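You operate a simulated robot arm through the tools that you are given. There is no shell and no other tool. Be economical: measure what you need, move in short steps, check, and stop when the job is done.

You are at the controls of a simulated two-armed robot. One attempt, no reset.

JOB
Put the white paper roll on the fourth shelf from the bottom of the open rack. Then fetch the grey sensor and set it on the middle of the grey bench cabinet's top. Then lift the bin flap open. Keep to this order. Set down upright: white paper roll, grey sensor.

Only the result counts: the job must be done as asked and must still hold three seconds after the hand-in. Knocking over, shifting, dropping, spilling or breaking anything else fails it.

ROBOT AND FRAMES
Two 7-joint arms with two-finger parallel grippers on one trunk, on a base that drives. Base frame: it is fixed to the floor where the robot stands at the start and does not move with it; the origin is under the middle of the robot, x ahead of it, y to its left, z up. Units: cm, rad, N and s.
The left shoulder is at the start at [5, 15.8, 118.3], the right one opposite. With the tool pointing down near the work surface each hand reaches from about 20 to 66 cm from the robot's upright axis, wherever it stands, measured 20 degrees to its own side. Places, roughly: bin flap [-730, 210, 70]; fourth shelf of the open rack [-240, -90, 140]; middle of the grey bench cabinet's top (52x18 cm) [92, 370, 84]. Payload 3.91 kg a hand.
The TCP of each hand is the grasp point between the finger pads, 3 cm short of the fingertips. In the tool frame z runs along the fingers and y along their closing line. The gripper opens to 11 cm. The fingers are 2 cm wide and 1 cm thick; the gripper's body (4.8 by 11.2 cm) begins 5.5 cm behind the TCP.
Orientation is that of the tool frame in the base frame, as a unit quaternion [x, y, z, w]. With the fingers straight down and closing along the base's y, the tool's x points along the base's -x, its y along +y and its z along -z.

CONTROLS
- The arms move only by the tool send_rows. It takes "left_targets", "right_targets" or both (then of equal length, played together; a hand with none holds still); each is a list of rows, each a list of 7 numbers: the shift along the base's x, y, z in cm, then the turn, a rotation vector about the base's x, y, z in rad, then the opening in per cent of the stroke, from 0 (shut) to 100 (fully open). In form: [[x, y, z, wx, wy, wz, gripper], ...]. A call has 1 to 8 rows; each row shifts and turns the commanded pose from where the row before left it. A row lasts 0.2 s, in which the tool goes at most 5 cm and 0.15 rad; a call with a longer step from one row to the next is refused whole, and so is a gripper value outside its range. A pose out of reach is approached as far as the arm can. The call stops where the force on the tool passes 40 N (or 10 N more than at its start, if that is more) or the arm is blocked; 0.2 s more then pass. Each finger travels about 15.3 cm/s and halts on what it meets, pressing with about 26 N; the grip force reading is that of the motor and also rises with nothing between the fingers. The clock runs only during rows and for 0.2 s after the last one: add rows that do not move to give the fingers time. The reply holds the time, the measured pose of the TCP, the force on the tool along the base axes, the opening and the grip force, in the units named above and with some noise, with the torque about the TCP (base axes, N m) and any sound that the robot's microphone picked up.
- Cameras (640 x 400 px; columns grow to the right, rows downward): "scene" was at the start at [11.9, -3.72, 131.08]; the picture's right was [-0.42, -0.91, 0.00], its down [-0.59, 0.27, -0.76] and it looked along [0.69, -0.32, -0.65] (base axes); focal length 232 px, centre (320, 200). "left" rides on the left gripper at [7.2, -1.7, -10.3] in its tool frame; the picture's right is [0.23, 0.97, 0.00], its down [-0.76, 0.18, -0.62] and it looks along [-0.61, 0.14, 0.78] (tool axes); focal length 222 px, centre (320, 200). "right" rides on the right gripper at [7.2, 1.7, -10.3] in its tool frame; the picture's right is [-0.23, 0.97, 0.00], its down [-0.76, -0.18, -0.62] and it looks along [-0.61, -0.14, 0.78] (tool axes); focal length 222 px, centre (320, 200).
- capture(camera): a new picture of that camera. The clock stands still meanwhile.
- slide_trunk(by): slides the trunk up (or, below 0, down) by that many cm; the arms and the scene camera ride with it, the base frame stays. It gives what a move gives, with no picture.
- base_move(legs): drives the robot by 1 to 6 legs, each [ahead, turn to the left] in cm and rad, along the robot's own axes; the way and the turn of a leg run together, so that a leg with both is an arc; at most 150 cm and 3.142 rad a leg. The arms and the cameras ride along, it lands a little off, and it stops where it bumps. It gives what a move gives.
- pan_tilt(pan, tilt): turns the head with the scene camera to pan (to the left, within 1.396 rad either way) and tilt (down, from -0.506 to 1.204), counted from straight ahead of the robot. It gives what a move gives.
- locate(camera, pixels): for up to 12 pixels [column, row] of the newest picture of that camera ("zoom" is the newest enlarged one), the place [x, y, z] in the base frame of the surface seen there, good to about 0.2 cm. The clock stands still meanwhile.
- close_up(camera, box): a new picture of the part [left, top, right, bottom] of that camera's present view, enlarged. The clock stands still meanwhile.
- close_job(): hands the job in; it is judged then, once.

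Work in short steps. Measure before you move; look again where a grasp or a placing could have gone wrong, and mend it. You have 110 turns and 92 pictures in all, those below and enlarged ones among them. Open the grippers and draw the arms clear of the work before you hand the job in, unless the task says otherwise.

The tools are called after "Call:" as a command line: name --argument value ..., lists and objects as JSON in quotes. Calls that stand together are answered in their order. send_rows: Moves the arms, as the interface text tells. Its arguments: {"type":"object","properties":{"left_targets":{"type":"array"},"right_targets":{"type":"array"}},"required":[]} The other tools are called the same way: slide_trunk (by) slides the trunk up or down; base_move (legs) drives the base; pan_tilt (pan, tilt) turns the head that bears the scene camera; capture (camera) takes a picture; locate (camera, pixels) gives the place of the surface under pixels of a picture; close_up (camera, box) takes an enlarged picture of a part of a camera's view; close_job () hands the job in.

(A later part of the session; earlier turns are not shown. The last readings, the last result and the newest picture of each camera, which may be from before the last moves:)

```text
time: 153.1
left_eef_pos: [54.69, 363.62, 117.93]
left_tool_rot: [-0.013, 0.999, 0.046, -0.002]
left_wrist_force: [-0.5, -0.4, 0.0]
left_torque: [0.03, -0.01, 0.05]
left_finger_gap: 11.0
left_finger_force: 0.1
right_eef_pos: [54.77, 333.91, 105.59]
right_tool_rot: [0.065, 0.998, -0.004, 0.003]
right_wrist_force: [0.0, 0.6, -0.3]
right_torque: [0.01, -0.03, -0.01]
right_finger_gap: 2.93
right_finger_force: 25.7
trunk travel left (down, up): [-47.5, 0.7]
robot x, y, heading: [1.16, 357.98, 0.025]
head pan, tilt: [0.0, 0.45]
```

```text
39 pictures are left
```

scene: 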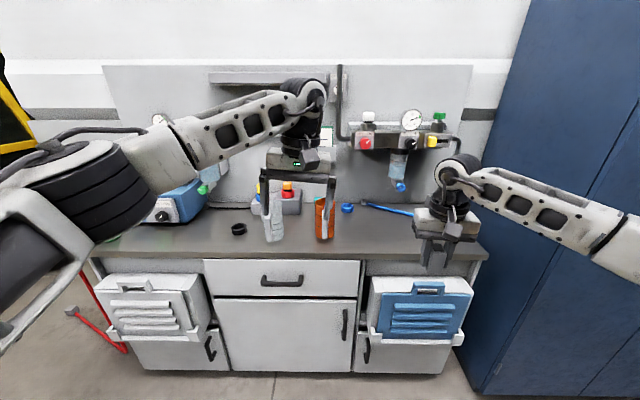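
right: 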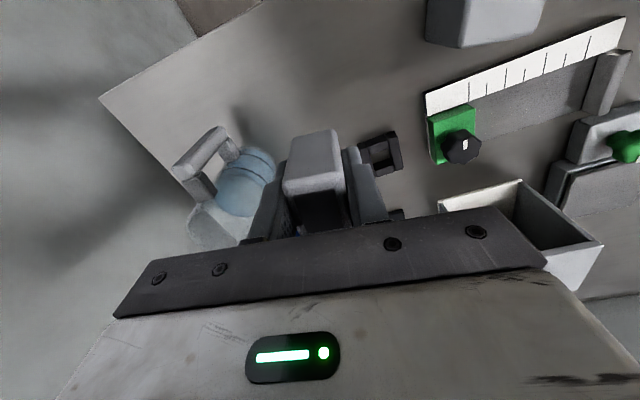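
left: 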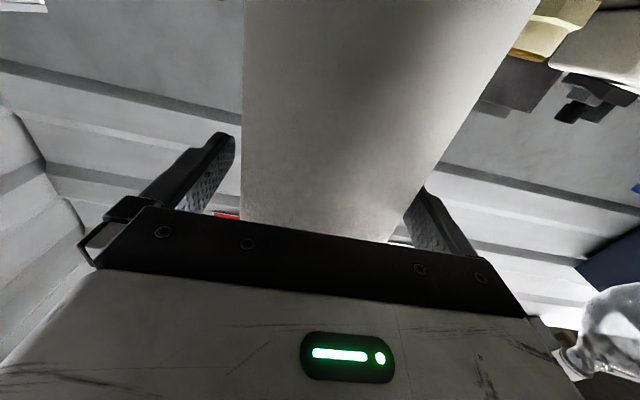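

The cabinet top is ahead, with items at its back. I draw the left hand back and measure the top.

Call:
send_rows --left_targets '[[-3, 0, 1, 0, 0, 0, 100], [-3, 1, 1, 0, 0, 0, 100], [-3, 1, 1, 0, 0, 0, 100], [-3, 1, 1, 0, 0, 0, 100], [-3, 1, 1, 0, 0, 0, 100], [-3, 1, 1, 0, 0, 0, 100], [-3, 1, 1, 0, 0, 0, 100], [-2, 0, 0, 0, 0, 0, 100]]'

Call:
pan_tilt --pan 0.05 --tilt 0.55

Call:
capture --camera "scene"

```text
time: 154.9
left_eef_pos: [31.7, 369.71, 124.88]
left_tool_rot: [-0.013, 0.999, 0.047, -0.002]
left_wrist_force: [-0.7, -0.1, 0.4]
left_torque: [-0.01, 0.04, -0.01]
left_finger_gap: 11.01
left_finger_force: 0.1
right_eef_pos: [55.01, 333.94, 105.65]
right_tool_rot: [0.065, 0.998, -0.005, 0.004]
right_wrist_force: [0.7, -0.2, -0.7]
right_torque: [-0.03, -0.01, -0.03]
right_finger_gap: 2.95
right_finger_force: 26.0
trunk travel left (down, up): [-47.5, 0.7]
robot x, y, heading: [1.0, 358.17, 0.023]
head pan, tilt: [0.0, 0.45]
```

```text
time: 155.6
left_eef_pos: [31.73, 369.64, 124.87]
left_tool_rot: [-0.014, 0.999, 0.046, -0.002]
left_wrist_force: [0.1, -0.7, 0.1]
left_torque: [0.01, 0.0, 0.01]
left_finger_gap: 11.01
left_finger_force: 0.0
right_eef_pos: [54.9, 333.92, 105.52]
right_tool_rot: [0.066, 0.998, -0.004, 0.004]
right_wrist_force: [0.5, 0.1, -0.4]
right_torque: [-0.04, 0.01, 0.0]
right_finger_gap: 2.97
right_finger_force: 26.5
trunk travel left (down, up): [-47.5, 0.7]
robot x, y, heading: [1.14, 357.74, 0.016]
head pan, tilt: [0.051, 0.55]
```

```text
38 pictures are left
```

scene: 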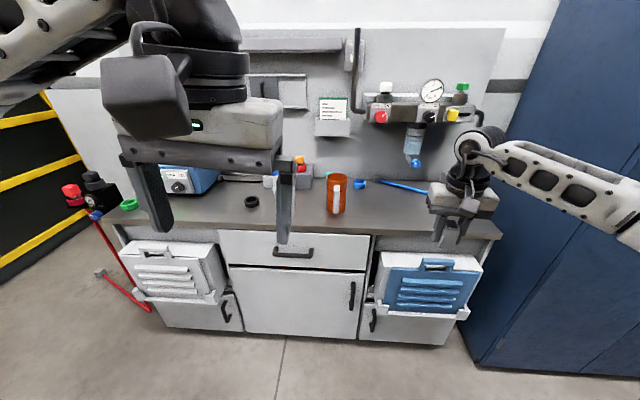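

Call:
locate --camera "scene" --pixels '[[105, 222], [250, 228], [310, 230], [410, 235], [500, 235], [310, 215], [335, 210], [300, 205], [252, 200], [380, 200], [237, 210], [420, 205]]'

Call:
close_up --camera "scene" --box '[220, 140, 440, 278]'

```text
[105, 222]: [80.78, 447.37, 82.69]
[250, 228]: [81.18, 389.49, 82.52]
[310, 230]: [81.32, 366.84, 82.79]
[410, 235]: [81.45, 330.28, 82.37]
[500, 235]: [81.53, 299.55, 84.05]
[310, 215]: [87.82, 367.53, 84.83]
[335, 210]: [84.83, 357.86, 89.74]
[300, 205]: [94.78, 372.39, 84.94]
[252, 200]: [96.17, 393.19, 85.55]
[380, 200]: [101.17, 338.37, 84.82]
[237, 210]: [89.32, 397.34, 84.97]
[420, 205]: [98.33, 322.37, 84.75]
```

```text
2.90 times, centred on (330, 209) of scene
```

zoom: 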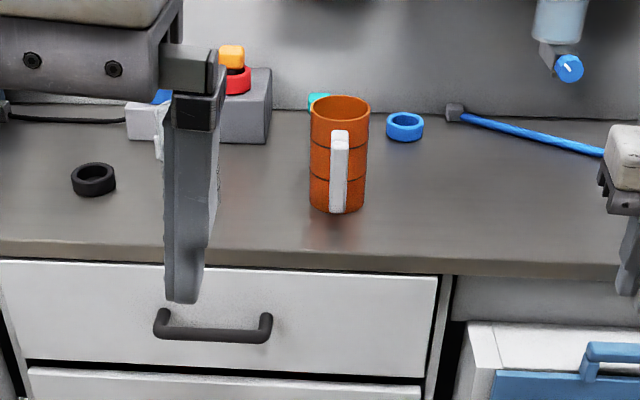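

Top z 84.9, front edge x 81.5, ends y≈299 and 447. I measure the mug, back edge and ring for clearance around (92,371).

Call:
locate --camera "zoom" --pixels '[[312, 150], [340, 100], [313, 200], [366, 150], [290, 120], [420, 112], [93, 190], [245, 140], [270, 120], [250, 180], [10, 240], [430, 265]]'

```text
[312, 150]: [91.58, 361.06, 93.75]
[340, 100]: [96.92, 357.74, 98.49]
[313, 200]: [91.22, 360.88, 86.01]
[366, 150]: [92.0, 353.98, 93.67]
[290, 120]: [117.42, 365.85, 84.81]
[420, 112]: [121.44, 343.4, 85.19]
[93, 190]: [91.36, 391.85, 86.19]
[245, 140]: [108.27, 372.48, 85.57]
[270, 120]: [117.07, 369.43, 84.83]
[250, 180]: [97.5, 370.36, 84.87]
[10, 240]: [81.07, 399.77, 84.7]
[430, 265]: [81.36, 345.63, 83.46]
```

The spot (92, 370.5) is free; the mug's near side is at y 361.2. The right arm needs the robot further left, so I raise and draw in the right hand, then drive to about (34,386).

Call:
send_rows --right_targets '[[0, 0, 3, 0, 0, 0.065, 10], [0, 0, 3, 0, 0, 0.05, 10], [-3, 0, 3, 0, 0, 0, 10], [-4, 0, 0, 0, 0, 0, 10], [-4, 0, 0, 0, 0, 0, 10], [-4, 0, 0, 0, 0, 0, 10], [0, 0, 0, 0, 0, 0, 10]]'

Call:
base_move --legs '[[0, 0.68], [43, 0], [0, -0.7]]'

Call:
pan_tilt --pan -0.25 --tilt 0.75

Call:
capture --camera "scene"

```text
time: 157.2
left_eef_pos: [31.78, 369.65, 125.01]
left_tool_rot: [-0.014, 0.999, 0.046, -0.002]
left_wrist_force: [0.0, -0.6, 0.4]
left_torque: [0.03, -0.01, 0.02]
left_finger_gap: 11.02
left_finger_force: 0.1
right_eef_pos: [39.93, 333.9, 114.74]
right_tool_rot: [0.008, 1.0, -0.005, 0.003]
right_wrist_force: [0.1, -0.8, 0.3]
right_torque: [0.01, -0.02, -0.03]
right_finger_gap: 2.94
right_finger_force: 26.0
trunk travel left (down, up): [-47.5, 0.7]
robot x, y, heading: [0.96, 357.85, 0.018]
head pan, tilt: [0.051, 0.55]
```

```text
time: 163.5
left_eef_pos: [64.75, 396.91, 124.94]
left_tool_rot: [-0.007, 0.999, 0.047, -0.001]
left_wrist_force: [-0.2, -0.1, -0.1]
left_torque: [0.01, 0.0, -0.03]
left_finger_gap: 10.99
left_finger_force: 0.0
right_eef_pos: [72.38, 361.01, 114.69]
right_tool_rot: [0.013, 1.0, -0.004, 0.004]
right_wrist_force: [-0.5, -0.1, -1.1]
right_torque: [-0.02, -0.02, -0.01]
right_finger_gap: 2.94
right_finger_force: 26.1
trunk travel left (down, up): [-47.5, 0.7]
robot x, y, heading: [33.75, 385.57, 0.005]
head pan, tilt: [0.051, 0.55]
```

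```text
time: 164.3
left_eef_pos: [64.68, 396.87, 124.98]
left_tool_rot: [-0.007, 0.999, 0.046, -0.001]
left_wrist_force: [-0.6, 0.6, 0.1]
left_torque: [-0.01, 0.01, 0.02]
left_finger_gap: 10.99
left_finger_force: 0.1
right_eef_pos: [72.57, 361.1, 114.64]
right_tool_rot: [0.013, 1.0, -0.005, 0.004]
right_wrist_force: [-0.4, 0.2, -0.7]
right_torque: [-0.01, -0.01, -0.01]
right_finger_gap: 2.94
right_finger_force: 26.2
trunk travel left (down, up): [-47.5, 0.7]
robot x, y, heading: [33.63, 385.59, 0.008]
head pan, tilt: [-0.25, 0.75]
```

```text
36 pictures are left
```

scene: 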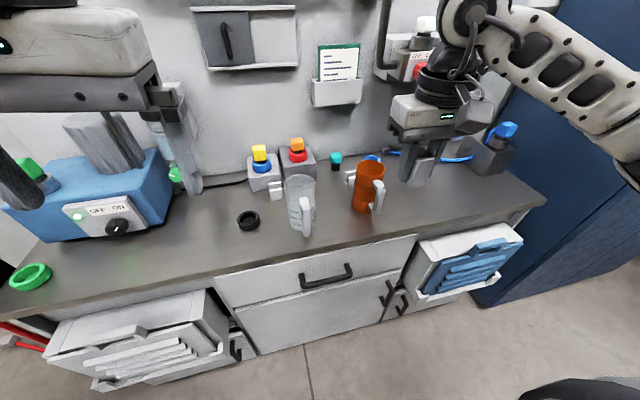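

A clear jug stands at (300,205), previously hidden by the left finger. I measure it, the mug and the free strip between.

Call:
locate --camera "scene" --pixels '[[288, 195], [315, 200], [301, 180], [304, 230], [304, 205], [353, 195], [383, 190], [370, 165], [335, 215], [335, 200], [318, 232], [250, 220]]'

Call:
close_up --camera "scene" --box '[220, 130, 420, 255]'

```text
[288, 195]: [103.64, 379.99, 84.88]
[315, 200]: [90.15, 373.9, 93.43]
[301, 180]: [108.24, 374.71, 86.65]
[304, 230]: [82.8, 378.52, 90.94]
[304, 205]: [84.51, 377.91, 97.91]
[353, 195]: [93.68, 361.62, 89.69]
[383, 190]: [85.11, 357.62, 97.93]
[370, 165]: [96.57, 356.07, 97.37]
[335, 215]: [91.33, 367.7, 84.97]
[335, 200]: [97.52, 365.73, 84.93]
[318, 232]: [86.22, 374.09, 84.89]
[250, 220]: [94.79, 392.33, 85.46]
```

```text
3.20 times, centred on (320, 192) of scene
```

zoom: 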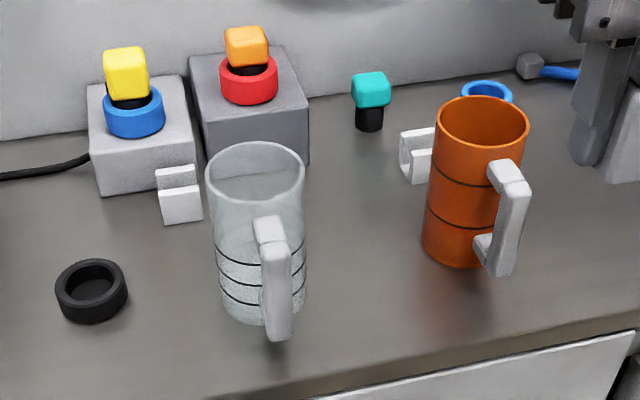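

The clear jug (centre ≈(91.5,378)) and the orange mug leave a 12.4 cm gap centred at y 367.7; an upright 11.2 cm hand body would be too tight at x 92. I'll set the sensor down first at x≈86 (in front of the mugs), then regrip with the hand tilted and move it in to x≈92.

Call:
send_rows --right_targets '[[3.4, 1.6, 0, 0, 0, -0.02, 10], [3.4, 1.7, 0, 0, 0, 0, 10], [3.4, 1.7, 0, 0, 0, 0, 10], [3.1, 1.6, -2, 0, 0, 0, 10], [0, 0, -4, 0, 0, 0, 10], [0, 0, -3, 0, 0, 0, 10], [0, 0, 0, 0, 0, 0, 10]]'

Call:
capture --camera "scene"

Call:
capture --camera "right"

```text
time: 165.9
left_eef_pos: [64.67, 396.92, 124.99]
left_tool_rot: [-0.007, 0.999, 0.046, -0.001]
left_wrist_force: [-0.4, 0.4, -0.7]
left_torque: [0.0, 0.0, 0.03]
left_finger_gap: 11.01
left_finger_force: 0.1
right_eef_pos: [85.68, 367.58, 105.7]
right_tool_rot: [0.025, 1.0, -0.004, 0.005]
right_wrist_force: [0.2, -0.1, 0.1]
right_torque: [0.03, 0.0, 0.01]
right_finger_gap: 2.95
right_finger_force: 25.4
trunk travel left (down, up): [-47.5, 0.7]
robot x, y, heading: [33.81, 385.72, 0.009]
head pan, tilt: [-0.25, 0.75]
```

```text
34 pictures are left
```

scene: 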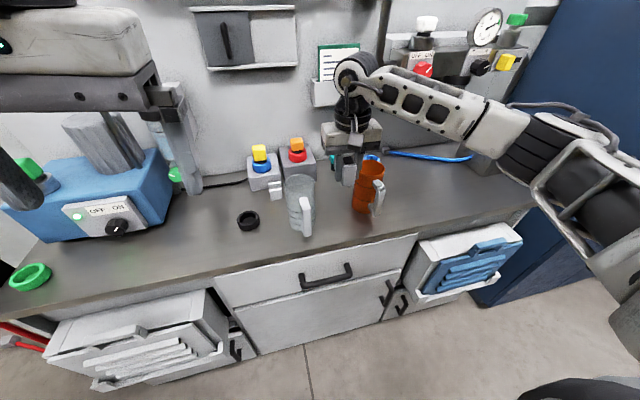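

```text
33 pictures are left
```

right: 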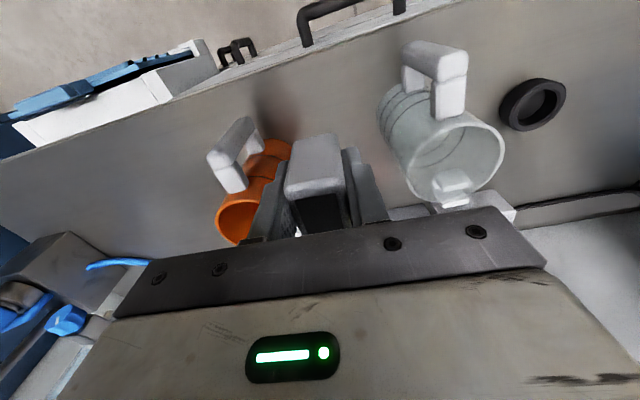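

I use this view to measure the rims: clear jug rim near (405,165)/(500,150), orange rim near (285,160).

Call:
locate --camera "right" --pixels '[[407, 165], [384, 115], [425, 200], [503, 150], [450, 118], [432, 105], [455, 112], [278, 150], [235, 185], [217, 160], [250, 130], [290, 155]]'

```text
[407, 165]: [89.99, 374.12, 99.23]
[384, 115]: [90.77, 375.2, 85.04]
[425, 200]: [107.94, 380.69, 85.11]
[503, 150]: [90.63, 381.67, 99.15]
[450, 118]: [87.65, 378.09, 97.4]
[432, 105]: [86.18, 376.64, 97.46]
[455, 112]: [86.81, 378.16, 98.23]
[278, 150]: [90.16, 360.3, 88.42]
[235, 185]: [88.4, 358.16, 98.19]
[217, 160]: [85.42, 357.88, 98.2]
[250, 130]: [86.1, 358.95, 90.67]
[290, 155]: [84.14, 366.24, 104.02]
```

Clearances of about 2 cm each side hold at x 85.7. I straighten the yaw and lower to z≈89.2.

Call:
send_rows --right_targets '[[0, 0.1, -4, 0, 0, 0.05, 10], [0, 0, -4, 0, 0, 0, 10], [0, 0, -4, 0, 0, 0, 10], [0, 0, -3.2, 0, 0, 0, 10], [0, 0, -1.2, 0, 0, 0, 10], [0, 0, 0, 0, 0, 0, 10]]'

Call:
close_up --camera "scene" --box '[250, 130, 450, 255]'

```text
time: 167.3
left_eef_pos: [64.71, 396.96, 124.96]
left_tool_rot: [-0.007, 0.999, 0.046, -0.002]
left_wrist_force: [-0.2, 0.0, -0.5]
left_torque: [0.0, -0.04, 0.02]
left_finger_gap: 11.01
left_finger_force: 0.1
right_eef_pos: [85.85, 367.68, 89.14]
right_tool_rot: [-0.001, 1.0, -0.005, 0.004]
right_wrist_force: [-0.3, 0.3, -0.7]
right_torque: [-0.01, -0.02, 0.02]
right_finger_gap: 2.95
right_finger_force: 25.6
trunk travel left (down, up): [-47.5, 0.7]
robot x, y, heading: [34.03, 385.79, 0.011]
head pan, tilt: [-0.25, 0.75]
```

```text
3.20 times, centred on (350, 192) of scene
```

zoom: 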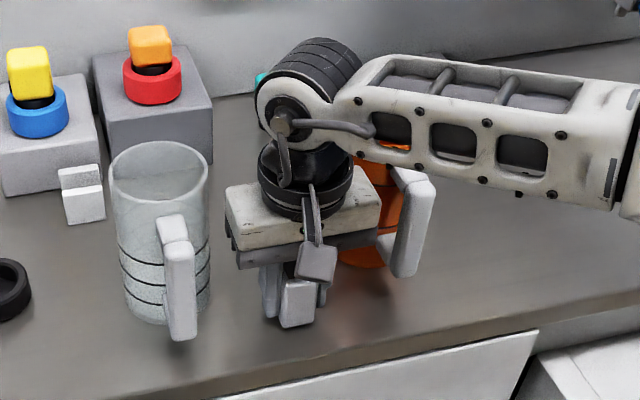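

Clear. I feel for contact in small steps.

Call:
send_rows --right_targets '[[0, 0, -0.25, 0, 0, 0, 10], [0, 0, -0.15, 0, 0, 0, 10], [0, 0, 0, 0, 0, 0, 10]]'

Call:
send_rows --right_targets '[[0, 0, -0.12, 0, 0, 0, 10], [0, 0, 0, 0, 0, 0, 10]]'

```text
time: 168.1
left_eef_pos: [64.72, 396.93, 124.88]
left_tool_rot: [-0.007, 0.999, 0.047, -0.001]
left_wrist_force: [0.0, 0.6, -0.3]
left_torque: [-0.01, 0.02, -0.01]
left_finger_gap: 11.01
left_finger_force: 0.1
right_eef_pos: [85.64, 367.78, 88.84]
right_tool_rot: [-0.001, 1.0, -0.005, 0.004]
right_wrist_force: [0.1, -0.6, 0.0]
right_torque: [-0.02, -0.02, -0.02]
right_finger_gap: 2.97
right_finger_force: 26.2
trunk travel left (down, up): [-47.5, 0.7]
robot x, y, heading: [33.77, 385.21, 0.005]
head pan, tilt: [-0.25, 0.75]
```

```text
time: 168.7
left_eef_pos: [64.66, 396.84, 124.96]
left_tool_rot: [-0.007, 0.999, 0.047, -0.001]
left_wrist_force: [0.5, 0.3, -0.2]
left_torque: [0.0, 0.0, -0.02]
left_finger_gap: 11.01
left_finger_force: 0.1
right_eef_pos: [85.72, 367.79, 88.75]
right_tool_rot: [-0.001, 1.0, -0.005, 0.005]
right_wrist_force: [-0.4, -0.7, -1.5]
right_torque: [-0.01, 0.03, 0.02]
right_finger_gap: 2.95
right_finger_force: 25.9
trunk travel left (down, up): [-47.5, 0.7]
robot x, y, heading: [33.78, 385.72, 0.008]
head pan, tilt: [-0.25, 0.75]
```

Call:
send_rows --right_targets '[[0, 0, -0.12, 0, 0, 0, 10], [0, 0, 0, 0, 0, 0, 10]]'

```text
time: 169.3
left_eef_pos: [64.65, 396.97, 124.83]
left_tool_rot: [-0.007, 0.999, 0.046, -0.002]
left_wrist_force: [0.3, -0.8, 0.4]
left_torque: [-0.02, -0.01, 0.01]
left_finger_gap: 11.0
left_finger_force: 0.0
right_eef_pos: [85.73, 367.78, 88.79]
right_tool_rot: [-0.001, 1.0, -0.004, 0.005]
right_wrist_force: [0.2, -0.3, -0.2]
right_torque: [-0.03, 0.01, -0.03]
right_finger_gap: 2.95
right_finger_force: 26.5
trunk travel left (down, up): [-47.5, 0.7]
robot x, y, heading: [34.05, 385.65, 0.006]
head pan, tilt: [-0.25, 0.75]
```

Still near zero; one more step down.

Call:
send_rows --right_targets '[[0, 0, -0.12, 0, 0, 0, 10], [0, 0, 0, 0, 0, 0, 10]]'

```text
time: 169.9
left_eef_pos: [64.66, 396.96, 124.95]
left_tool_rot: [-0.007, 0.999, 0.046, -0.001]
left_wrist_force: [-0.7, -0.1, -0.7]
left_torque: [0.01, 0.01, -0.03]
left_finger_gap: 10.99
left_finger_force: 0.1
right_eef_pos: [85.69, 367.71, 88.68]
right_tool_rot: [-0.001, 1.0, -0.004, 0.004]
right_wrist_force: [-0.8, -0.7, 3.3]
right_torque: [0.01, 0.03, 0.02]
right_finger_gap: 2.96
right_finger_force: 26.0
trunk travel left (down, up): [-47.5, 0.7]
robot x, y, heading: [33.8, 385.53, 0.009]
head pan, tilt: [-0.25, 0.75]
```

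Contact (+3.3 N). I open to 5.5 cm and tilt the hand 0.7 rad about the TCP, body toward the robot.

Call:
send_rows --right_targets '[[0, 0, 0, 0, 0, 0, 30], [0, 0, 0, 0, 0, 0, 45], [0, 0, 0.3, 0, 0, 0, 45], [0, 0, 0, 0, 0, 0, 45]]'

Call:
send_rows --right_targets '[[0, 0, 0, 0, -0.14, 0, 45], [0, 0, 0, 0, -0.14, 0, 45], [0, 0, 0, 0, -0.14, 0, 45], [0, 0, 0, 0, -0.14, 0, 45], [0, 0, 0, 0, -0.14, 0, 45], [0, 0, 0, 0, 0, 0, 45]]'

Call:
close_up --camera "scene" --box '[250, 130, 450, 255]'

Call:
capture --camera "right"

```text
time: 170.9
left_eef_pos: [64.71, 396.84, 124.91]
left_tool_rot: [-0.007, 0.999, 0.047, -0.001]
left_wrist_force: [-0.5, -0.7, 0.3]
left_torque: [0.02, 0.02, 0.0]
left_finger_gap: 11.02
left_finger_force: 0.1
right_eef_pos: [85.73, 367.72, 88.8]
right_tool_rot: [-0.001, 1.0, -0.004, 0.004]
right_wrist_force: [0.4, 0.0, 0.4]
right_torque: [-0.01, 0.04, 0.03]
right_finger_gap: 4.99
right_finger_force: 0.0
trunk travel left (down, up): [-47.5, 0.7]
robot x, y, heading: [33.64, 385.87, 0.007]
head pan, tilt: [-0.25, 0.75]
```

```text
time: 172.3
left_eef_pos: [64.82, 396.94, 125.03]
left_tool_rot: [-0.007, 0.999, 0.046, -0.002]
left_wrist_force: [0.6, -0.3, 0.7]
left_torque: [-0.01, 0.02, -0.02]
left_finger_gap: 11.01
left_finger_force: 0.0
right_eef_pos: [85.9, 367.86, 88.86]
right_tool_rot: [0.001, 0.938, -0.003, 0.347]
right_wrist_force: [0.0, -0.3, 0.4]
right_torque: [0.02, 0.01, 0.02]
right_finger_gap: 4.98
right_finger_force: 0.0
trunk travel left (down, up): [-47.5, 0.7]
robot x, y, heading: [33.48, 385.92, 0.008]
head pan, tilt: [-0.25, 0.75]
```

```text
3.20 times, centred on (350, 192) of scene
```

zoom: 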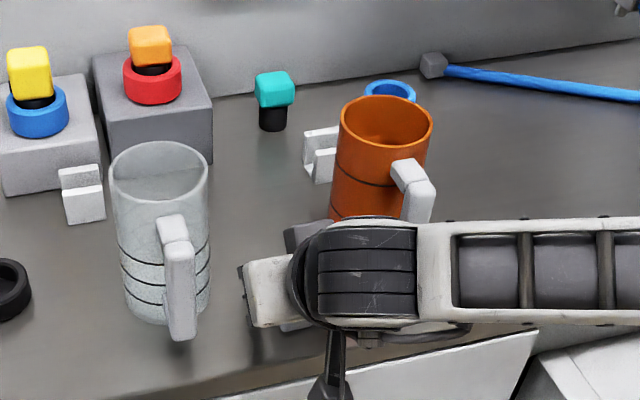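

```text
30 pictures are left
```

right: 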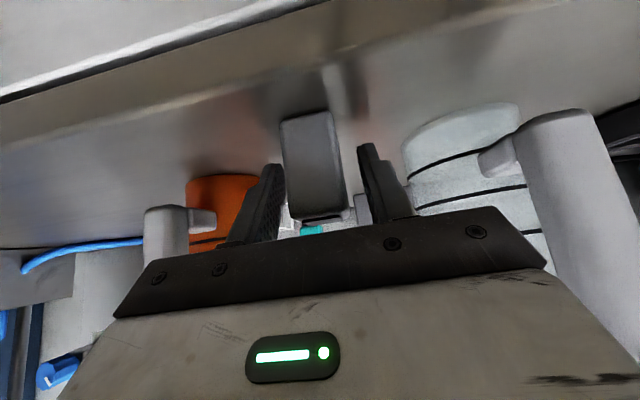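

The sensor stays upright between the fingers. Before moving in I check how near the forearm is to the orange handle.

Call:
locate --camera "zoom" --pixels '[[440, 225], [500, 225], [600, 222], [350, 225], [440, 320], [410, 200], [420, 165], [275, 275], [300, 235], [600, 320]]'

```text
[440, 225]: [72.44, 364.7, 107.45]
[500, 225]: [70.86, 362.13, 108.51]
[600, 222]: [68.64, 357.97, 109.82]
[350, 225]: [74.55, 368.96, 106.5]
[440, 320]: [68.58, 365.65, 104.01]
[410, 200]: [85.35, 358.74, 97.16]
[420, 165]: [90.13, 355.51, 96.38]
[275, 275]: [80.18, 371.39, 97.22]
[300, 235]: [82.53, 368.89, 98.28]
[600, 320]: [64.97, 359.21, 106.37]
```

The forearm (z≥104) clears the handle. I close on the sensor and lift it 0.8 cm.

Call:
send_rows --right_targets '[[0, 0, 0, 0, 0, 0, 30], [0, 0, 0, 0, 0, 0, 10], [0, 0, 0, 0, 0, 0, 10], [0, 0, 0.5, 0, 0, 0, 10], [0, 0, 0.3, 0, 0, 0, 10], [0, 0, 0, 0, 0, 0, 10]]'

Call:
send_rows --right_targets '[[1.5, -0.4, 0, 0, 0, 0, 10], [1.5, -0.3, 0, 0, 0, 0, 10], [1.5, 0, 0, 0, 0, 0, 10], [1.2, 0, 0, 0, 0, 0, 10], [0, 0, 0, 0, 0, 0, 10]]'

Call:
capture --camera "right"

Call:
close_up --camera "scene" --box '[250, 130, 450, 255]'

```text
time: 173.7
left_eef_pos: [64.72, 396.96, 124.86]
left_tool_rot: [-0.007, 0.999, 0.046, -0.002]
left_wrist_force: [-0.1, 0.1, 0.4]
left_torque: [-0.01, -0.02, 0.01]
left_finger_gap: 11.02
left_finger_force: 0.1
right_eef_pos: [85.71, 367.73, 89.68]
right_tool_rot: [0.001, 0.938, -0.004, 0.348]
right_wrist_force: [0.4, -0.5, -0.7]
right_torque: [0.03, 0.01, -0.02]
right_finger_gap: 2.97
right_finger_force: 26.1
trunk travel left (down, up): [-47.5, 0.7]
robot x, y, heading: [33.93, 385.77, 0.007]
head pan, tilt: [-0.25, 0.75]
```

```text
time: 174.9
left_eef_pos: [64.72, 396.87, 125.09]
left_tool_rot: [-0.007, 0.999, 0.046, -0.001]
left_wrist_force: [-0.9, -0.3, 0.1]
left_torque: [0.0, -0.01, -0.02]
left_finger_gap: 10.99
left_finger_force: 0.2
right_eef_pos: [91.31, 366.96, 89.62]
right_tool_rot: [0.001, 0.938, -0.004, 0.346]
right_wrist_force: [0.4, 0.3, 0.0]
right_torque: [0.01, 0.0, 0.01]
right_finger_gap: 2.94
right_finger_force: 26.1
trunk travel left (down, up): [-47.5, 0.7]
robot x, y, heading: [33.64, 385.59, 0.006]
head pan, tilt: [-0.25, 0.75]
```

```text
29 pictures are left
```

right: 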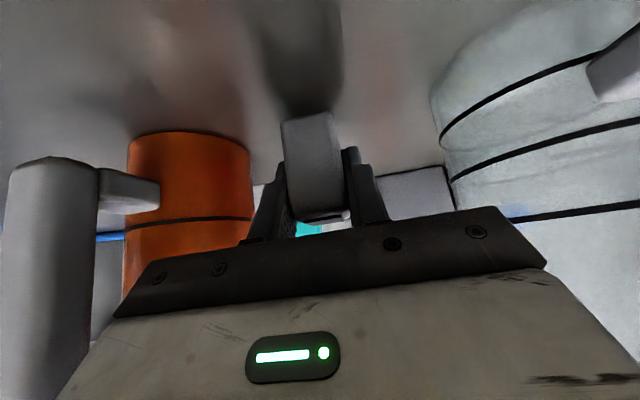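

```text
3.20 times, centred on (350, 192) of scene
```

zoom: 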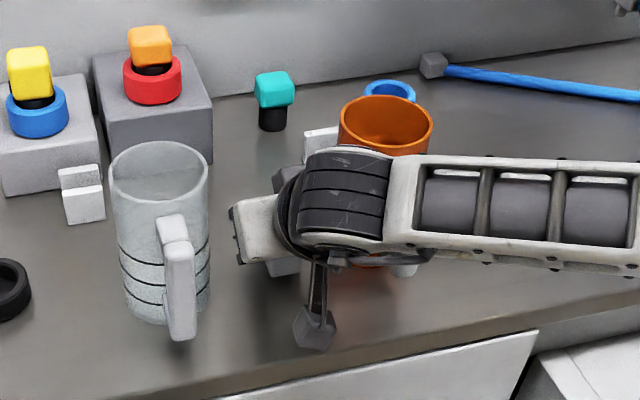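

Both mugs are untouched. I lower the 0.8 cm in small steps.

Call:
send_rows --right_targets '[[0, 0, -0.4, 0, 0, 0, 10], [0, 0, -0.25, 0, 0, 0, 10], [0, 0, 0, 0, 0, 0, 10]]'

Call:
send_rows --right_targets '[[0, 0, -0.15, 0, 0, 0, 10], [0, 0, 0, 0, 0, 0, 10]]'

Call:
send_rows --right_targets '[[0, 0, -0.1, 0, 0, 0, 10], [0, 0, 0, 0, 0, 0, 10]]'

```text
time: 175.7
left_eef_pos: [64.8, 396.89, 124.99]
left_tool_rot: [-0.006, 0.999, 0.046, -0.001]
left_wrist_force: [0.1, 0.2, -0.3]
left_torque: [0.01, 0.03, 0.0]
left_finger_gap: 11.0
left_finger_force: 0.0
right_eef_pos: [91.52, 367.01, 89.08]
right_tool_rot: [0.001, 0.938, -0.004, 0.347]
right_wrist_force: [0.3, 0.1, -1.1]
right_torque: [-0.03, -0.01, -0.02]
right_finger_gap: 2.96
right_finger_force: 25.5
trunk travel left (down, up): [-47.5, 0.7]
robot x, y, heading: [33.58, 385.92, 0.01]
head pan, tilt: [-0.25, 0.75]
```

```text
time: 176.3
left_eef_pos: [64.62, 396.85, 124.99]
left_tool_rot: [-0.008, 0.999, 0.046, -0.002]
left_wrist_force: [0.3, 0.2, 0.2]
left_torque: [0.0, 0.05, 0.02]
left_finger_gap: 10.98
left_finger_force: 0.0
right_eef_pos: [91.44, 366.92, 88.86]
right_tool_rot: [0.002, 0.938, -0.005, 0.347]
right_wrist_force: [0.2, -0.1, -1.1]
right_torque: [0.01, -0.01, 0.0]
right_finger_gap: 2.95
right_finger_force: 25.9
trunk travel left (down, up): [-47.5, 0.7]
robot x, y, heading: [33.95, 385.84, 0.007]
head pan, tilt: [-0.25, 0.75]
```

```text
time: 176.9
left_eef_pos: [64.73, 396.87, 125.03]
left_tool_rot: [-0.007, 0.999, 0.046, -0.001]
left_wrist_force: [-0.4, -0.4, -0.1]
left_torque: [0.0, 0.0, -0.01]
left_finger_gap: 11.0
left_finger_force: 0.1
right_eef_pos: [91.48, 366.93, 88.92]
right_tool_rot: [0.001, 0.938, -0.004, 0.347]
right_wrist_force: [0.2, -0.6, 2.9]
right_torque: [-0.03, -0.05, 0.01]
right_finger_gap: 2.98
right_finger_force: 26.4
trunk travel left (down, up): [-47.5, 0.7]
robot x, y, heading: [33.86, 385.77, 0.001]
head pan, tilt: [-0.25, 0.75]
```

Contact felt (+2.9 N). I release and withdraw along the tool axis.

Call:
send_rows --right_targets '[[0, 0, 0.05, 0, 0, 0, 30], [0, 0, 0, 0, 0, 0, 45], [0, 0, 0, 0, 0, 0, 45], [-1.9, 0, 2.3, 0, 0, 0, 45], [-2.5, 0, 3, 0, 0, 0, 45], [-2.5, 0, 3, 0, 0, 0, 45], [-2.5, 0, 3, 0, 0, 0, 45], [-3, 0, 3, 0, 0, 0, 45]]'

Call:
send_rows --right_targets '[[-4, -1, 2, 0, 0.14, 0, 45], [-4, -1, 2, 0, 0.14, 0, 45], [-4, -1, 2, 0, 0.14, 0, 45], [-3, -1, 0, 0, 0.14, 0, 45], [-2, -1, 0, 0, 0.14, 0, 45], [0, 0, 0, 0, 0, 0, 45]]'

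Call:
close_up --camera "scene" --box '[220, 130, 420, 255]'

```text
time: 178.7
left_eef_pos: [64.7, 396.98, 124.81]
left_tool_rot: [-0.007, 0.999, 0.045, -0.001]
left_wrist_force: [-0.6, 0.3, -0.1]
left_torque: [0.02, 0.0, 0.0]
left_finger_gap: 10.99
left_finger_force: 0.0
right_eef_pos: [79.03, 366.93, 103.06]
right_tool_rot: [0.001, 0.938, -0.005, 0.346]
right_wrist_force: [-0.5, 0.4, -0.4]
right_torque: [0.0, 0.01, -0.01]
right_finger_gap: 4.96
right_finger_force: 0.0
trunk travel left (down, up): [-47.5, 0.7]
robot x, y, heading: [33.97, 385.72, 0.01]
head pan, tilt: [-0.25, 0.75]
```

```text
time: 180.1
left_eef_pos: [64.74, 396.91, 124.95]
left_tool_rot: [-0.007, 0.999, 0.045, -0.001]
left_wrist_force: [0.0, -0.3, -0.5]
left_torque: [-0.02, 0.0, 0.01]
left_finger_gap: 11.0
left_finger_force: 0.0
right_eef_pos: [61.98, 361.97, 109.24]
right_tool_rot: [-0.001, 1.0, -0.004, 0.003]
right_wrist_force: [0.8, 0.7, 0.7]
right_torque: [0.02, -0.02, 0.0]
right_finger_gap: 4.94
right_finger_force: 0.1
trunk travel left (down, up): [-47.5, 0.7]
robot x, y, heading: [33.71, 385.81, 0.009]
head pan, tilt: [-0.25, 0.75]
```

```text
3.20 times, centred on (320, 192) of scene
```

zoom: 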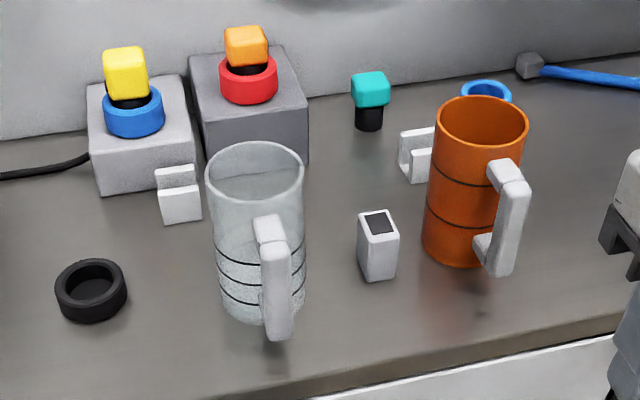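

The sensor stands upright between the mugs in the middle. Now I back off, stretch both hands forward to narrow the elbows, and head back down the aisle.

Call:
base_move --legs '[[-32, 0]]'

Call:
send_rows --left_targets '[[3, -0.5, -1, 0, 0, 0, 30], [3, -0.5, -1, 0, 0, 0, 30], [3, -0.5, -1, 0, 0, 0, 30], [3, -0.5, -1, 0, 0, 0, 30], [3, -0.5, -1, 0, 0, 0, 30], [3, -0.5, -1, 0, 0, 0, 30], [3, 0, 0, 0, 0, 0, 30], [2, 0, 0, 0, 0, 0, 30]]' --right_targets '[[3, 0, 0, 0, 0, 0, 30], [3, 0, 0, 0, 0, 0, 30], [3, 0, 0, 0, 0, 0, 30], [3, 0, 0, 0, 0, 0, 30], [3, 0, 0, 0, 0, 0, 30], [3, 0, 0, 0, 0, 0, 30], [3, 0, 0, 0, 0, 0, 30], [3, 0, 0, 0, 0, 0, 30]]'

Call:
base_move --legs '[[0, -1.57], [72, 0], [0, -0.2], [123, 0], [0, 0.2], [130, 0]]'

```text
time: 182.2
left_eef_pos: [32.73, 396.73, 124.93]
left_tool_rot: [-0.008, 0.999, 0.046, -0.001]
left_wrist_force: [-0.4, -0.4, -0.5]
left_torque: [0.0, -0.03, -0.02]
left_finger_gap: 11.01
left_finger_force: 0.0
right_eef_pos: [30.29, 361.85, 109.17]
right_tool_rot: [-0.003, 1.0, -0.005, 0.004]
right_wrist_force: [0.1, -0.5, 0.0]
right_torque: [-0.01, 0.0, -0.01]
right_finger_gap: 4.96
right_finger_force: 0.1
trunk travel left (down, up): [-47.5, 0.7]
robot x, y, heading: [1.67, 385.5, 0.012]
head pan, tilt: [-0.25, 0.75]
```

```text
time: 184.0
left_eef_pos: [55.87, 393.79, 118.79]
left_tool_rot: [-0.008, 0.999, 0.048, -0.002]
left_wrist_force: [0.2, -0.4, 0.0]
left_torque: [-0.01, -0.02, 0.02]
left_finger_gap: 3.3
left_finger_force: 0.0
right_eef_pos: [54.16, 361.93, 109.11]
right_tool_rot: [-0.003, 1.0, -0.005, 0.004]
right_wrist_force: [0.4, 0.2, -0.7]
right_torque: [0.01, -0.01, -0.03]
right_finger_gap: 3.31
right_finger_force: 0.0
trunk travel left (down, up): [-47.5, 0.7]
robot x, y, heading: [2.07, 385.34, 0.013]
head pan, tilt: [-0.25, 0.75]
```

```text
time: 205.1
left_eef_pos: [-1.91, 9.7, 118.92]
left_tool_rot: [0.689, 0.724, 0.035, 0.031]
left_wrist_force: [0.4, -0.1, -0.7]
left_torque: [-0.01, 0.01, 0.03]
left_finger_gap: 3.31
left_finger_force: 0.1
right_eef_pos: [-33.8, 10.18, 109.17]
right_tool_rot: [0.694, 0.72, -0.006, 0.0]
right_wrist_force: [0.0, -0.9, 0.4]
right_torque: [0.03, -0.01, 0.0]
right_finger_gap: 3.32
right_finger_force: 0.0
trunk travel left (down, up): [-47.5, 0.7]
robot x, y, heading: [-12.09, 63.44, -1.527]
head pan, tilt: [-0.25, 0.75]
```

At (-12,63). I go to (-62,-25), face −x and drive on past the rack along y≈-25.

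Call:
base_move --legs '[[0, -0.56], [101, 0], [0, -1.054], [140, 0]]'

Call:
pan_tilt --pan 0 --tilt 0.3

Call:
capture --camera "scene"

```text
time: 221.2
left_eef_pos: [-256.01, -32.8, 118.9]
left_tool_rot: [0.999, 0.004, 0.001, 0.046]
left_wrist_force: [0.7, -0.3, -1.0]
left_torque: [0.01, 0.03, -0.02]
left_finger_gap: 3.3
left_finger_force: 0.2
right_eef_pos: [-254.14, -0.85, 109.2]
right_tool_rot: [1.0, -0.003, -0.004, -0.005]
right_wrist_force: [-0.1, 0.1, -0.4]
right_torque: [-0.01, -0.01, 0.02]
right_finger_gap: 3.29
right_finger_force: 0.0
trunk travel left (down, up): [-47.5, 0.7]
robot x, y, heading: [-202.36, -25.18, 3.143]
head pan, tilt: [-0.25, 0.75]
```

```text
time: 222.1
left_eef_pos: [-256.0, -32.78, 118.87]
left_tool_rot: [0.999, 0.003, 0.002, 0.046]
left_wrist_force: [-0.7, 0.1, 0.1]
left_torque: [0.0, -0.02, -0.01]
left_finger_gap: 3.29
left_finger_force: 0.2
right_eef_pos: [-254.05, -0.89, 109.06]
right_tool_rot: [1.0, -0.002, -0.004, -0.004]
right_wrist_force: [-0.1, 0.9, 0.0]
right_torque: [0.01, -0.03, 0.02]
right_finger_gap: 3.28
right_finger_force: 0.0
trunk travel left (down, up): [-47.5, 0.7]
robot x, y, heading: [-201.88, -25.12, 3.138]
head pan, tilt: [0.0, 0.3]
```

```text
26 pictures are left
```

scene: 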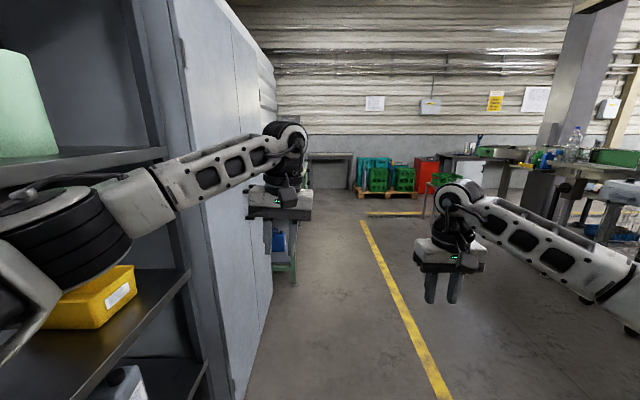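

The red object at (425,165) lies in the bin's direction. I enlarge and measure it and obstacles on the way.

Call:
close_up --camera "scene" --box '[340, 120, 560, 258]'

Call:
locate --camera "scene" --pixels '[[425, 165], [425, 182], [390, 195], [435, 180], [525, 200], [345, 155], [290, 270], [480, 150], [395, 280], [530, 230], [425, 215]]'

```text
2.90 times, centred on (450, 189) of scene
```

zoom: 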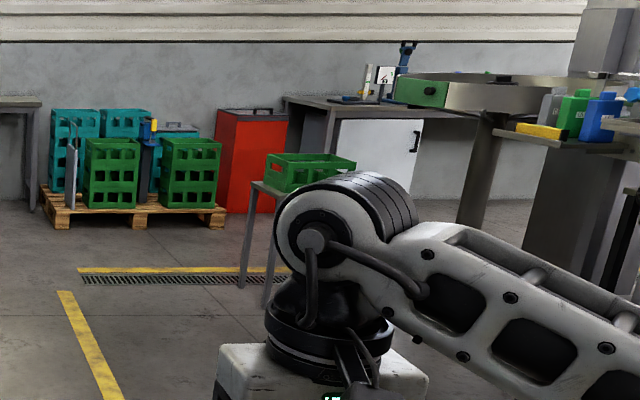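

```text
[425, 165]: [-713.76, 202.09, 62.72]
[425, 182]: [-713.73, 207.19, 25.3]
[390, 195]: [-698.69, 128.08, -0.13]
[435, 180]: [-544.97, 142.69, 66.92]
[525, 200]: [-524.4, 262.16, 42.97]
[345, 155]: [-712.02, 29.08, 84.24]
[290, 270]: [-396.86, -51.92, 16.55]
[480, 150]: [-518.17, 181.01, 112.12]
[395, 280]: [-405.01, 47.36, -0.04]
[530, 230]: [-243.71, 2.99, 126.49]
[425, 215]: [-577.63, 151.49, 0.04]
```

The red bin's front is at x≈-714, y≈175-230. I drive diagonally toward (-500,60), keeping left of the crate table (y≥140), and look again.

Call:
base_move --legs '[[0, -0.25], [150, 0], [150, 0]]'

Call:
pan_tilt --pan -0.2 --tilt 0.35

Call:
capture --camera "scene"

```text
time: 237.4
left_eef_pos: [-546.3, 54.5, 118.81]
left_tool_rot: [0.992, -0.118, -0.005, 0.046]
left_wrist_force: [-0.1, -0.1, 0.3]
left_torque: [0.0, 0.06, -0.01]
left_finger_gap: 3.28
left_finger_force: 0.0
right_eef_pos: [-536.62, 84.82, 109.17]
right_tool_rot: [0.992, -0.125, -0.004, -0.005]
right_wrist_force: [0.4, -1.0, 0.1]
right_torque: [0.02, 0.02, 0.01]
right_finger_gap: 3.31
right_finger_force: 0.0
trunk travel left (down, up): [-47.5, 0.7]
robot x, y, heading: [-492.14, 48.9, 2.897]
head pan, tilt: [0.0, 0.3]
```

```text
time: 238.1
left_eef_pos: [-546.23, 54.51, 118.86]
left_tool_rot: [0.992, -0.119, -0.005, 0.045]
left_wrist_force: [-0.5, 0.4, 0.2]
left_torque: [-0.02, 0.0, 0.03]
left_finger_gap: 3.3
left_finger_force: 0.0
right_eef_pos: [-536.5, 84.91, 109.28]
right_tool_rot: [0.992, -0.125, -0.003, -0.005]
right_wrist_force: [-0.1, 0.3, 0.7]
right_torque: [-0.01, 0.02, -0.01]
right_finger_gap: 3.28
right_finger_force: 0.0
trunk travel left (down, up): [-47.5, 0.7]
robot x, y, heading: [-492.44, 48.99, 2.898]
head pan, tilt: [-0.201, 0.351]
```

```text
24 pictures are left
```

scene: 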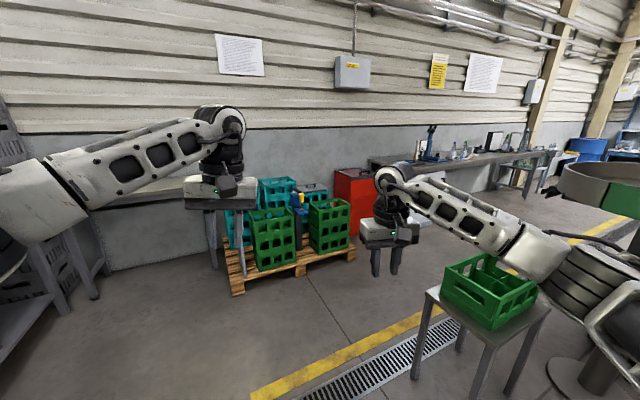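

Call:
locate --camera "scene" --pixels '[[430, 290], [412, 375], [290, 272], [235, 290], [355, 255], [340, 185], [375, 165], [340, 230], [505, 380], [375, 160], [480, 160]]'

Call:
close_up --camera "scene" --box '[290, 140, 450, 240]'

```text
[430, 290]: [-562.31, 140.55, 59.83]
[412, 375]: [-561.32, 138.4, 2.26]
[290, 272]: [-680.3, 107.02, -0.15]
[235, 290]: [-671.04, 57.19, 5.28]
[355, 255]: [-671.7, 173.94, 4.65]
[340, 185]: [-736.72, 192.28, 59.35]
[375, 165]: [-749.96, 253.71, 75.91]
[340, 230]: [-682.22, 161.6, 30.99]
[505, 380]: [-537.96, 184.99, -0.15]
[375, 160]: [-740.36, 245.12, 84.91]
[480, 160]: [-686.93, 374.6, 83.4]
```

```text
4.00 times, centred on (370, 190) of scene
```

zoom: 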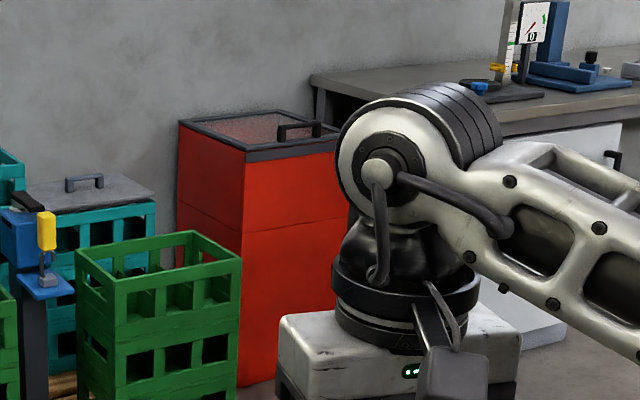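

The pallet reaches x -671, the crate table starts at x -562; I go through the middle (x≈-617) to y≈215 and turn to face the bin.

Call:
base_move --legs '[[0, -0.108], [133, 0], [0, -1.218], [122, 0]]'

Call:
pan_tilt --pan 1.2 --tilt 0.45

Call:
capture --camera "scene"

```text
time: 254.2
left_eef_pos: [-620.7, 271.63, 118.84]
left_tool_rot: [-0.701, 0.712, 0.032, -0.034]
left_wrist_force: [-0.4, 0.1, 0.0]
left_torque: [-0.02, 0.0, -0.03]
left_finger_gap: 3.3
left_finger_force: 0.1
right_eef_pos: [-588.86, 269.01, 109.09]
right_tool_rot: [-0.698, 0.716, -0.001, 0.006]
right_wrist_force: [-0.3, -0.9, 0.1]
right_torque: [0.01, -0.01, 0.01]
right_finger_gap: 3.29
right_finger_force: 0.0
trunk travel left (down, up): [-47.5, 0.7]
robot x, y, heading: [-614.13, 217.24, 1.548]
head pan, tilt: [-0.201, 0.351]
```

```text
time: 255.7
left_eef_pos: [-620.74, 271.59, 118.93]
left_tool_rot: [-0.701, 0.711, 0.032, -0.033]
left_wrist_force: [-0.6, 0.2, 0.5]
left_torque: [-0.01, 0.0, 0.0]
left_finger_gap: 3.31
left_finger_force: 0.1
right_eef_pos: [-588.85, 268.91, 109.21]
right_tool_rot: [-0.697, 0.717, 0.0, 0.006]
right_wrist_force: [-0.1, 0.5, 0.7]
right_torque: [0.01, -0.03, -0.01]
right_finger_gap: 3.29
right_finger_force: 0.0
trunk travel left (down, up): [-47.5, 0.7]
robot x, y, heading: [-614.08, 217.29, 1.548]
head pan, tilt: [1.201, 0.45]
```

```text
22 pictures are left
```

scene: 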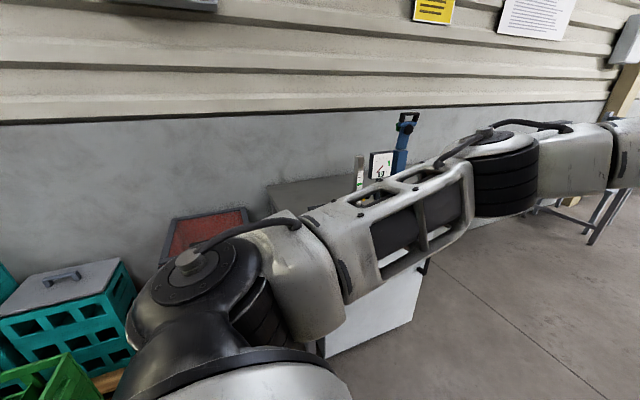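

I turn to face the bin and look.

Call:
base_move --legs '[[0, 1.59]]'

Call:
pan_tilt --pan 0.0 --tilt 0.5

Call:
capture --camera "scene"

```text
time: 260.0
left_eef_pos: [-667.89, 208.54, 118.89]
left_tool_rot: [0.999, 0.015, 0.001, 0.046]
left_wrist_force: [0.0, 0.0, 1.0]
left_torque: [-0.01, -0.02, 0.02]
left_finger_gap: 3.3
left_finger_force: 0.0
right_eef_pos: [-666.66, 240.53, 109.26]
right_tool_rot: [1.0, 0.009, -0.004, -0.004]
right_wrist_force: [-0.8, -0.1, 0.1]
right_torque: [-0.02, 0.02, -0.01]
right_finger_gap: 3.32
right_finger_force: 0.2
trunk travel left (down, up): [-47.5, 0.7]
robot x, y, heading: [-614.05, 217.56, -3.121]
head pan, tilt: [1.201, 0.45]
```

```text
time: 261.4
left_eef_pos: [-667.89, 208.51, 118.99]
left_tool_rot: [0.999, 0.015, 0.001, 0.047]
left_wrist_force: [0.0, 1.2, 0.0]
left_torque: [-0.03, 0.0, -0.01]
left_finger_gap: 3.28
left_finger_force: 0.0
right_eef_pos: [-666.57, 240.45, 109.24]
right_tool_rot: [1.0, 0.009, -0.004, -0.004]
right_wrist_force: [0.0, 0.0, 0.8]
right_torque: [0.03, 0.02, 0.03]
right_finger_gap: 3.33
right_finger_force: 0.0
trunk travel left (down, up): [-47.5, 0.7]
robot x, y, heading: [-614.34, 217.17, -3.12]
head pan, tilt: [0.0, 0.499]
```

```text
21 pictures are left
```

scene: 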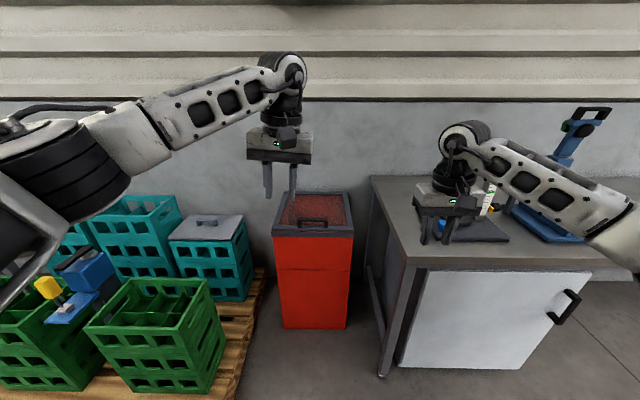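

The bin is ahead with a bar handle at the front of its top flap (312,222). I enlarge and measure.

Call:
close_up --camera "scene" --box '[240, 170, 400, 270]'

Call:
locate --camera "zoom" --pixels '[[232, 207], [345, 210], [290, 203], [235, 222], [342, 222], [290, 185], [290, 130], [290, 250], [130, 240], [450, 240], [430, 100], [180, 160]]'

```text
4.00 times, centred on (320, 220) of scene
```

zoom: 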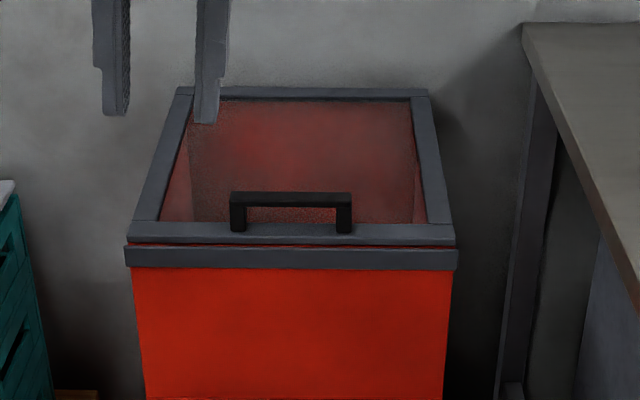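

```text
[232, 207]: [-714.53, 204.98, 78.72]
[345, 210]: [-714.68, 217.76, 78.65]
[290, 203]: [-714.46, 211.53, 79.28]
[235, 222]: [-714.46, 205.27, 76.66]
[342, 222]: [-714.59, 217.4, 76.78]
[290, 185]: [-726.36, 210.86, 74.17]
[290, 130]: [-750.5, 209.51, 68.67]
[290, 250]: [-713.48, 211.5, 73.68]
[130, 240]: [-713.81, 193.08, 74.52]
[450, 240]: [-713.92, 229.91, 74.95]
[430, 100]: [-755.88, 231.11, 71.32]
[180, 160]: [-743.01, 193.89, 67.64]
```

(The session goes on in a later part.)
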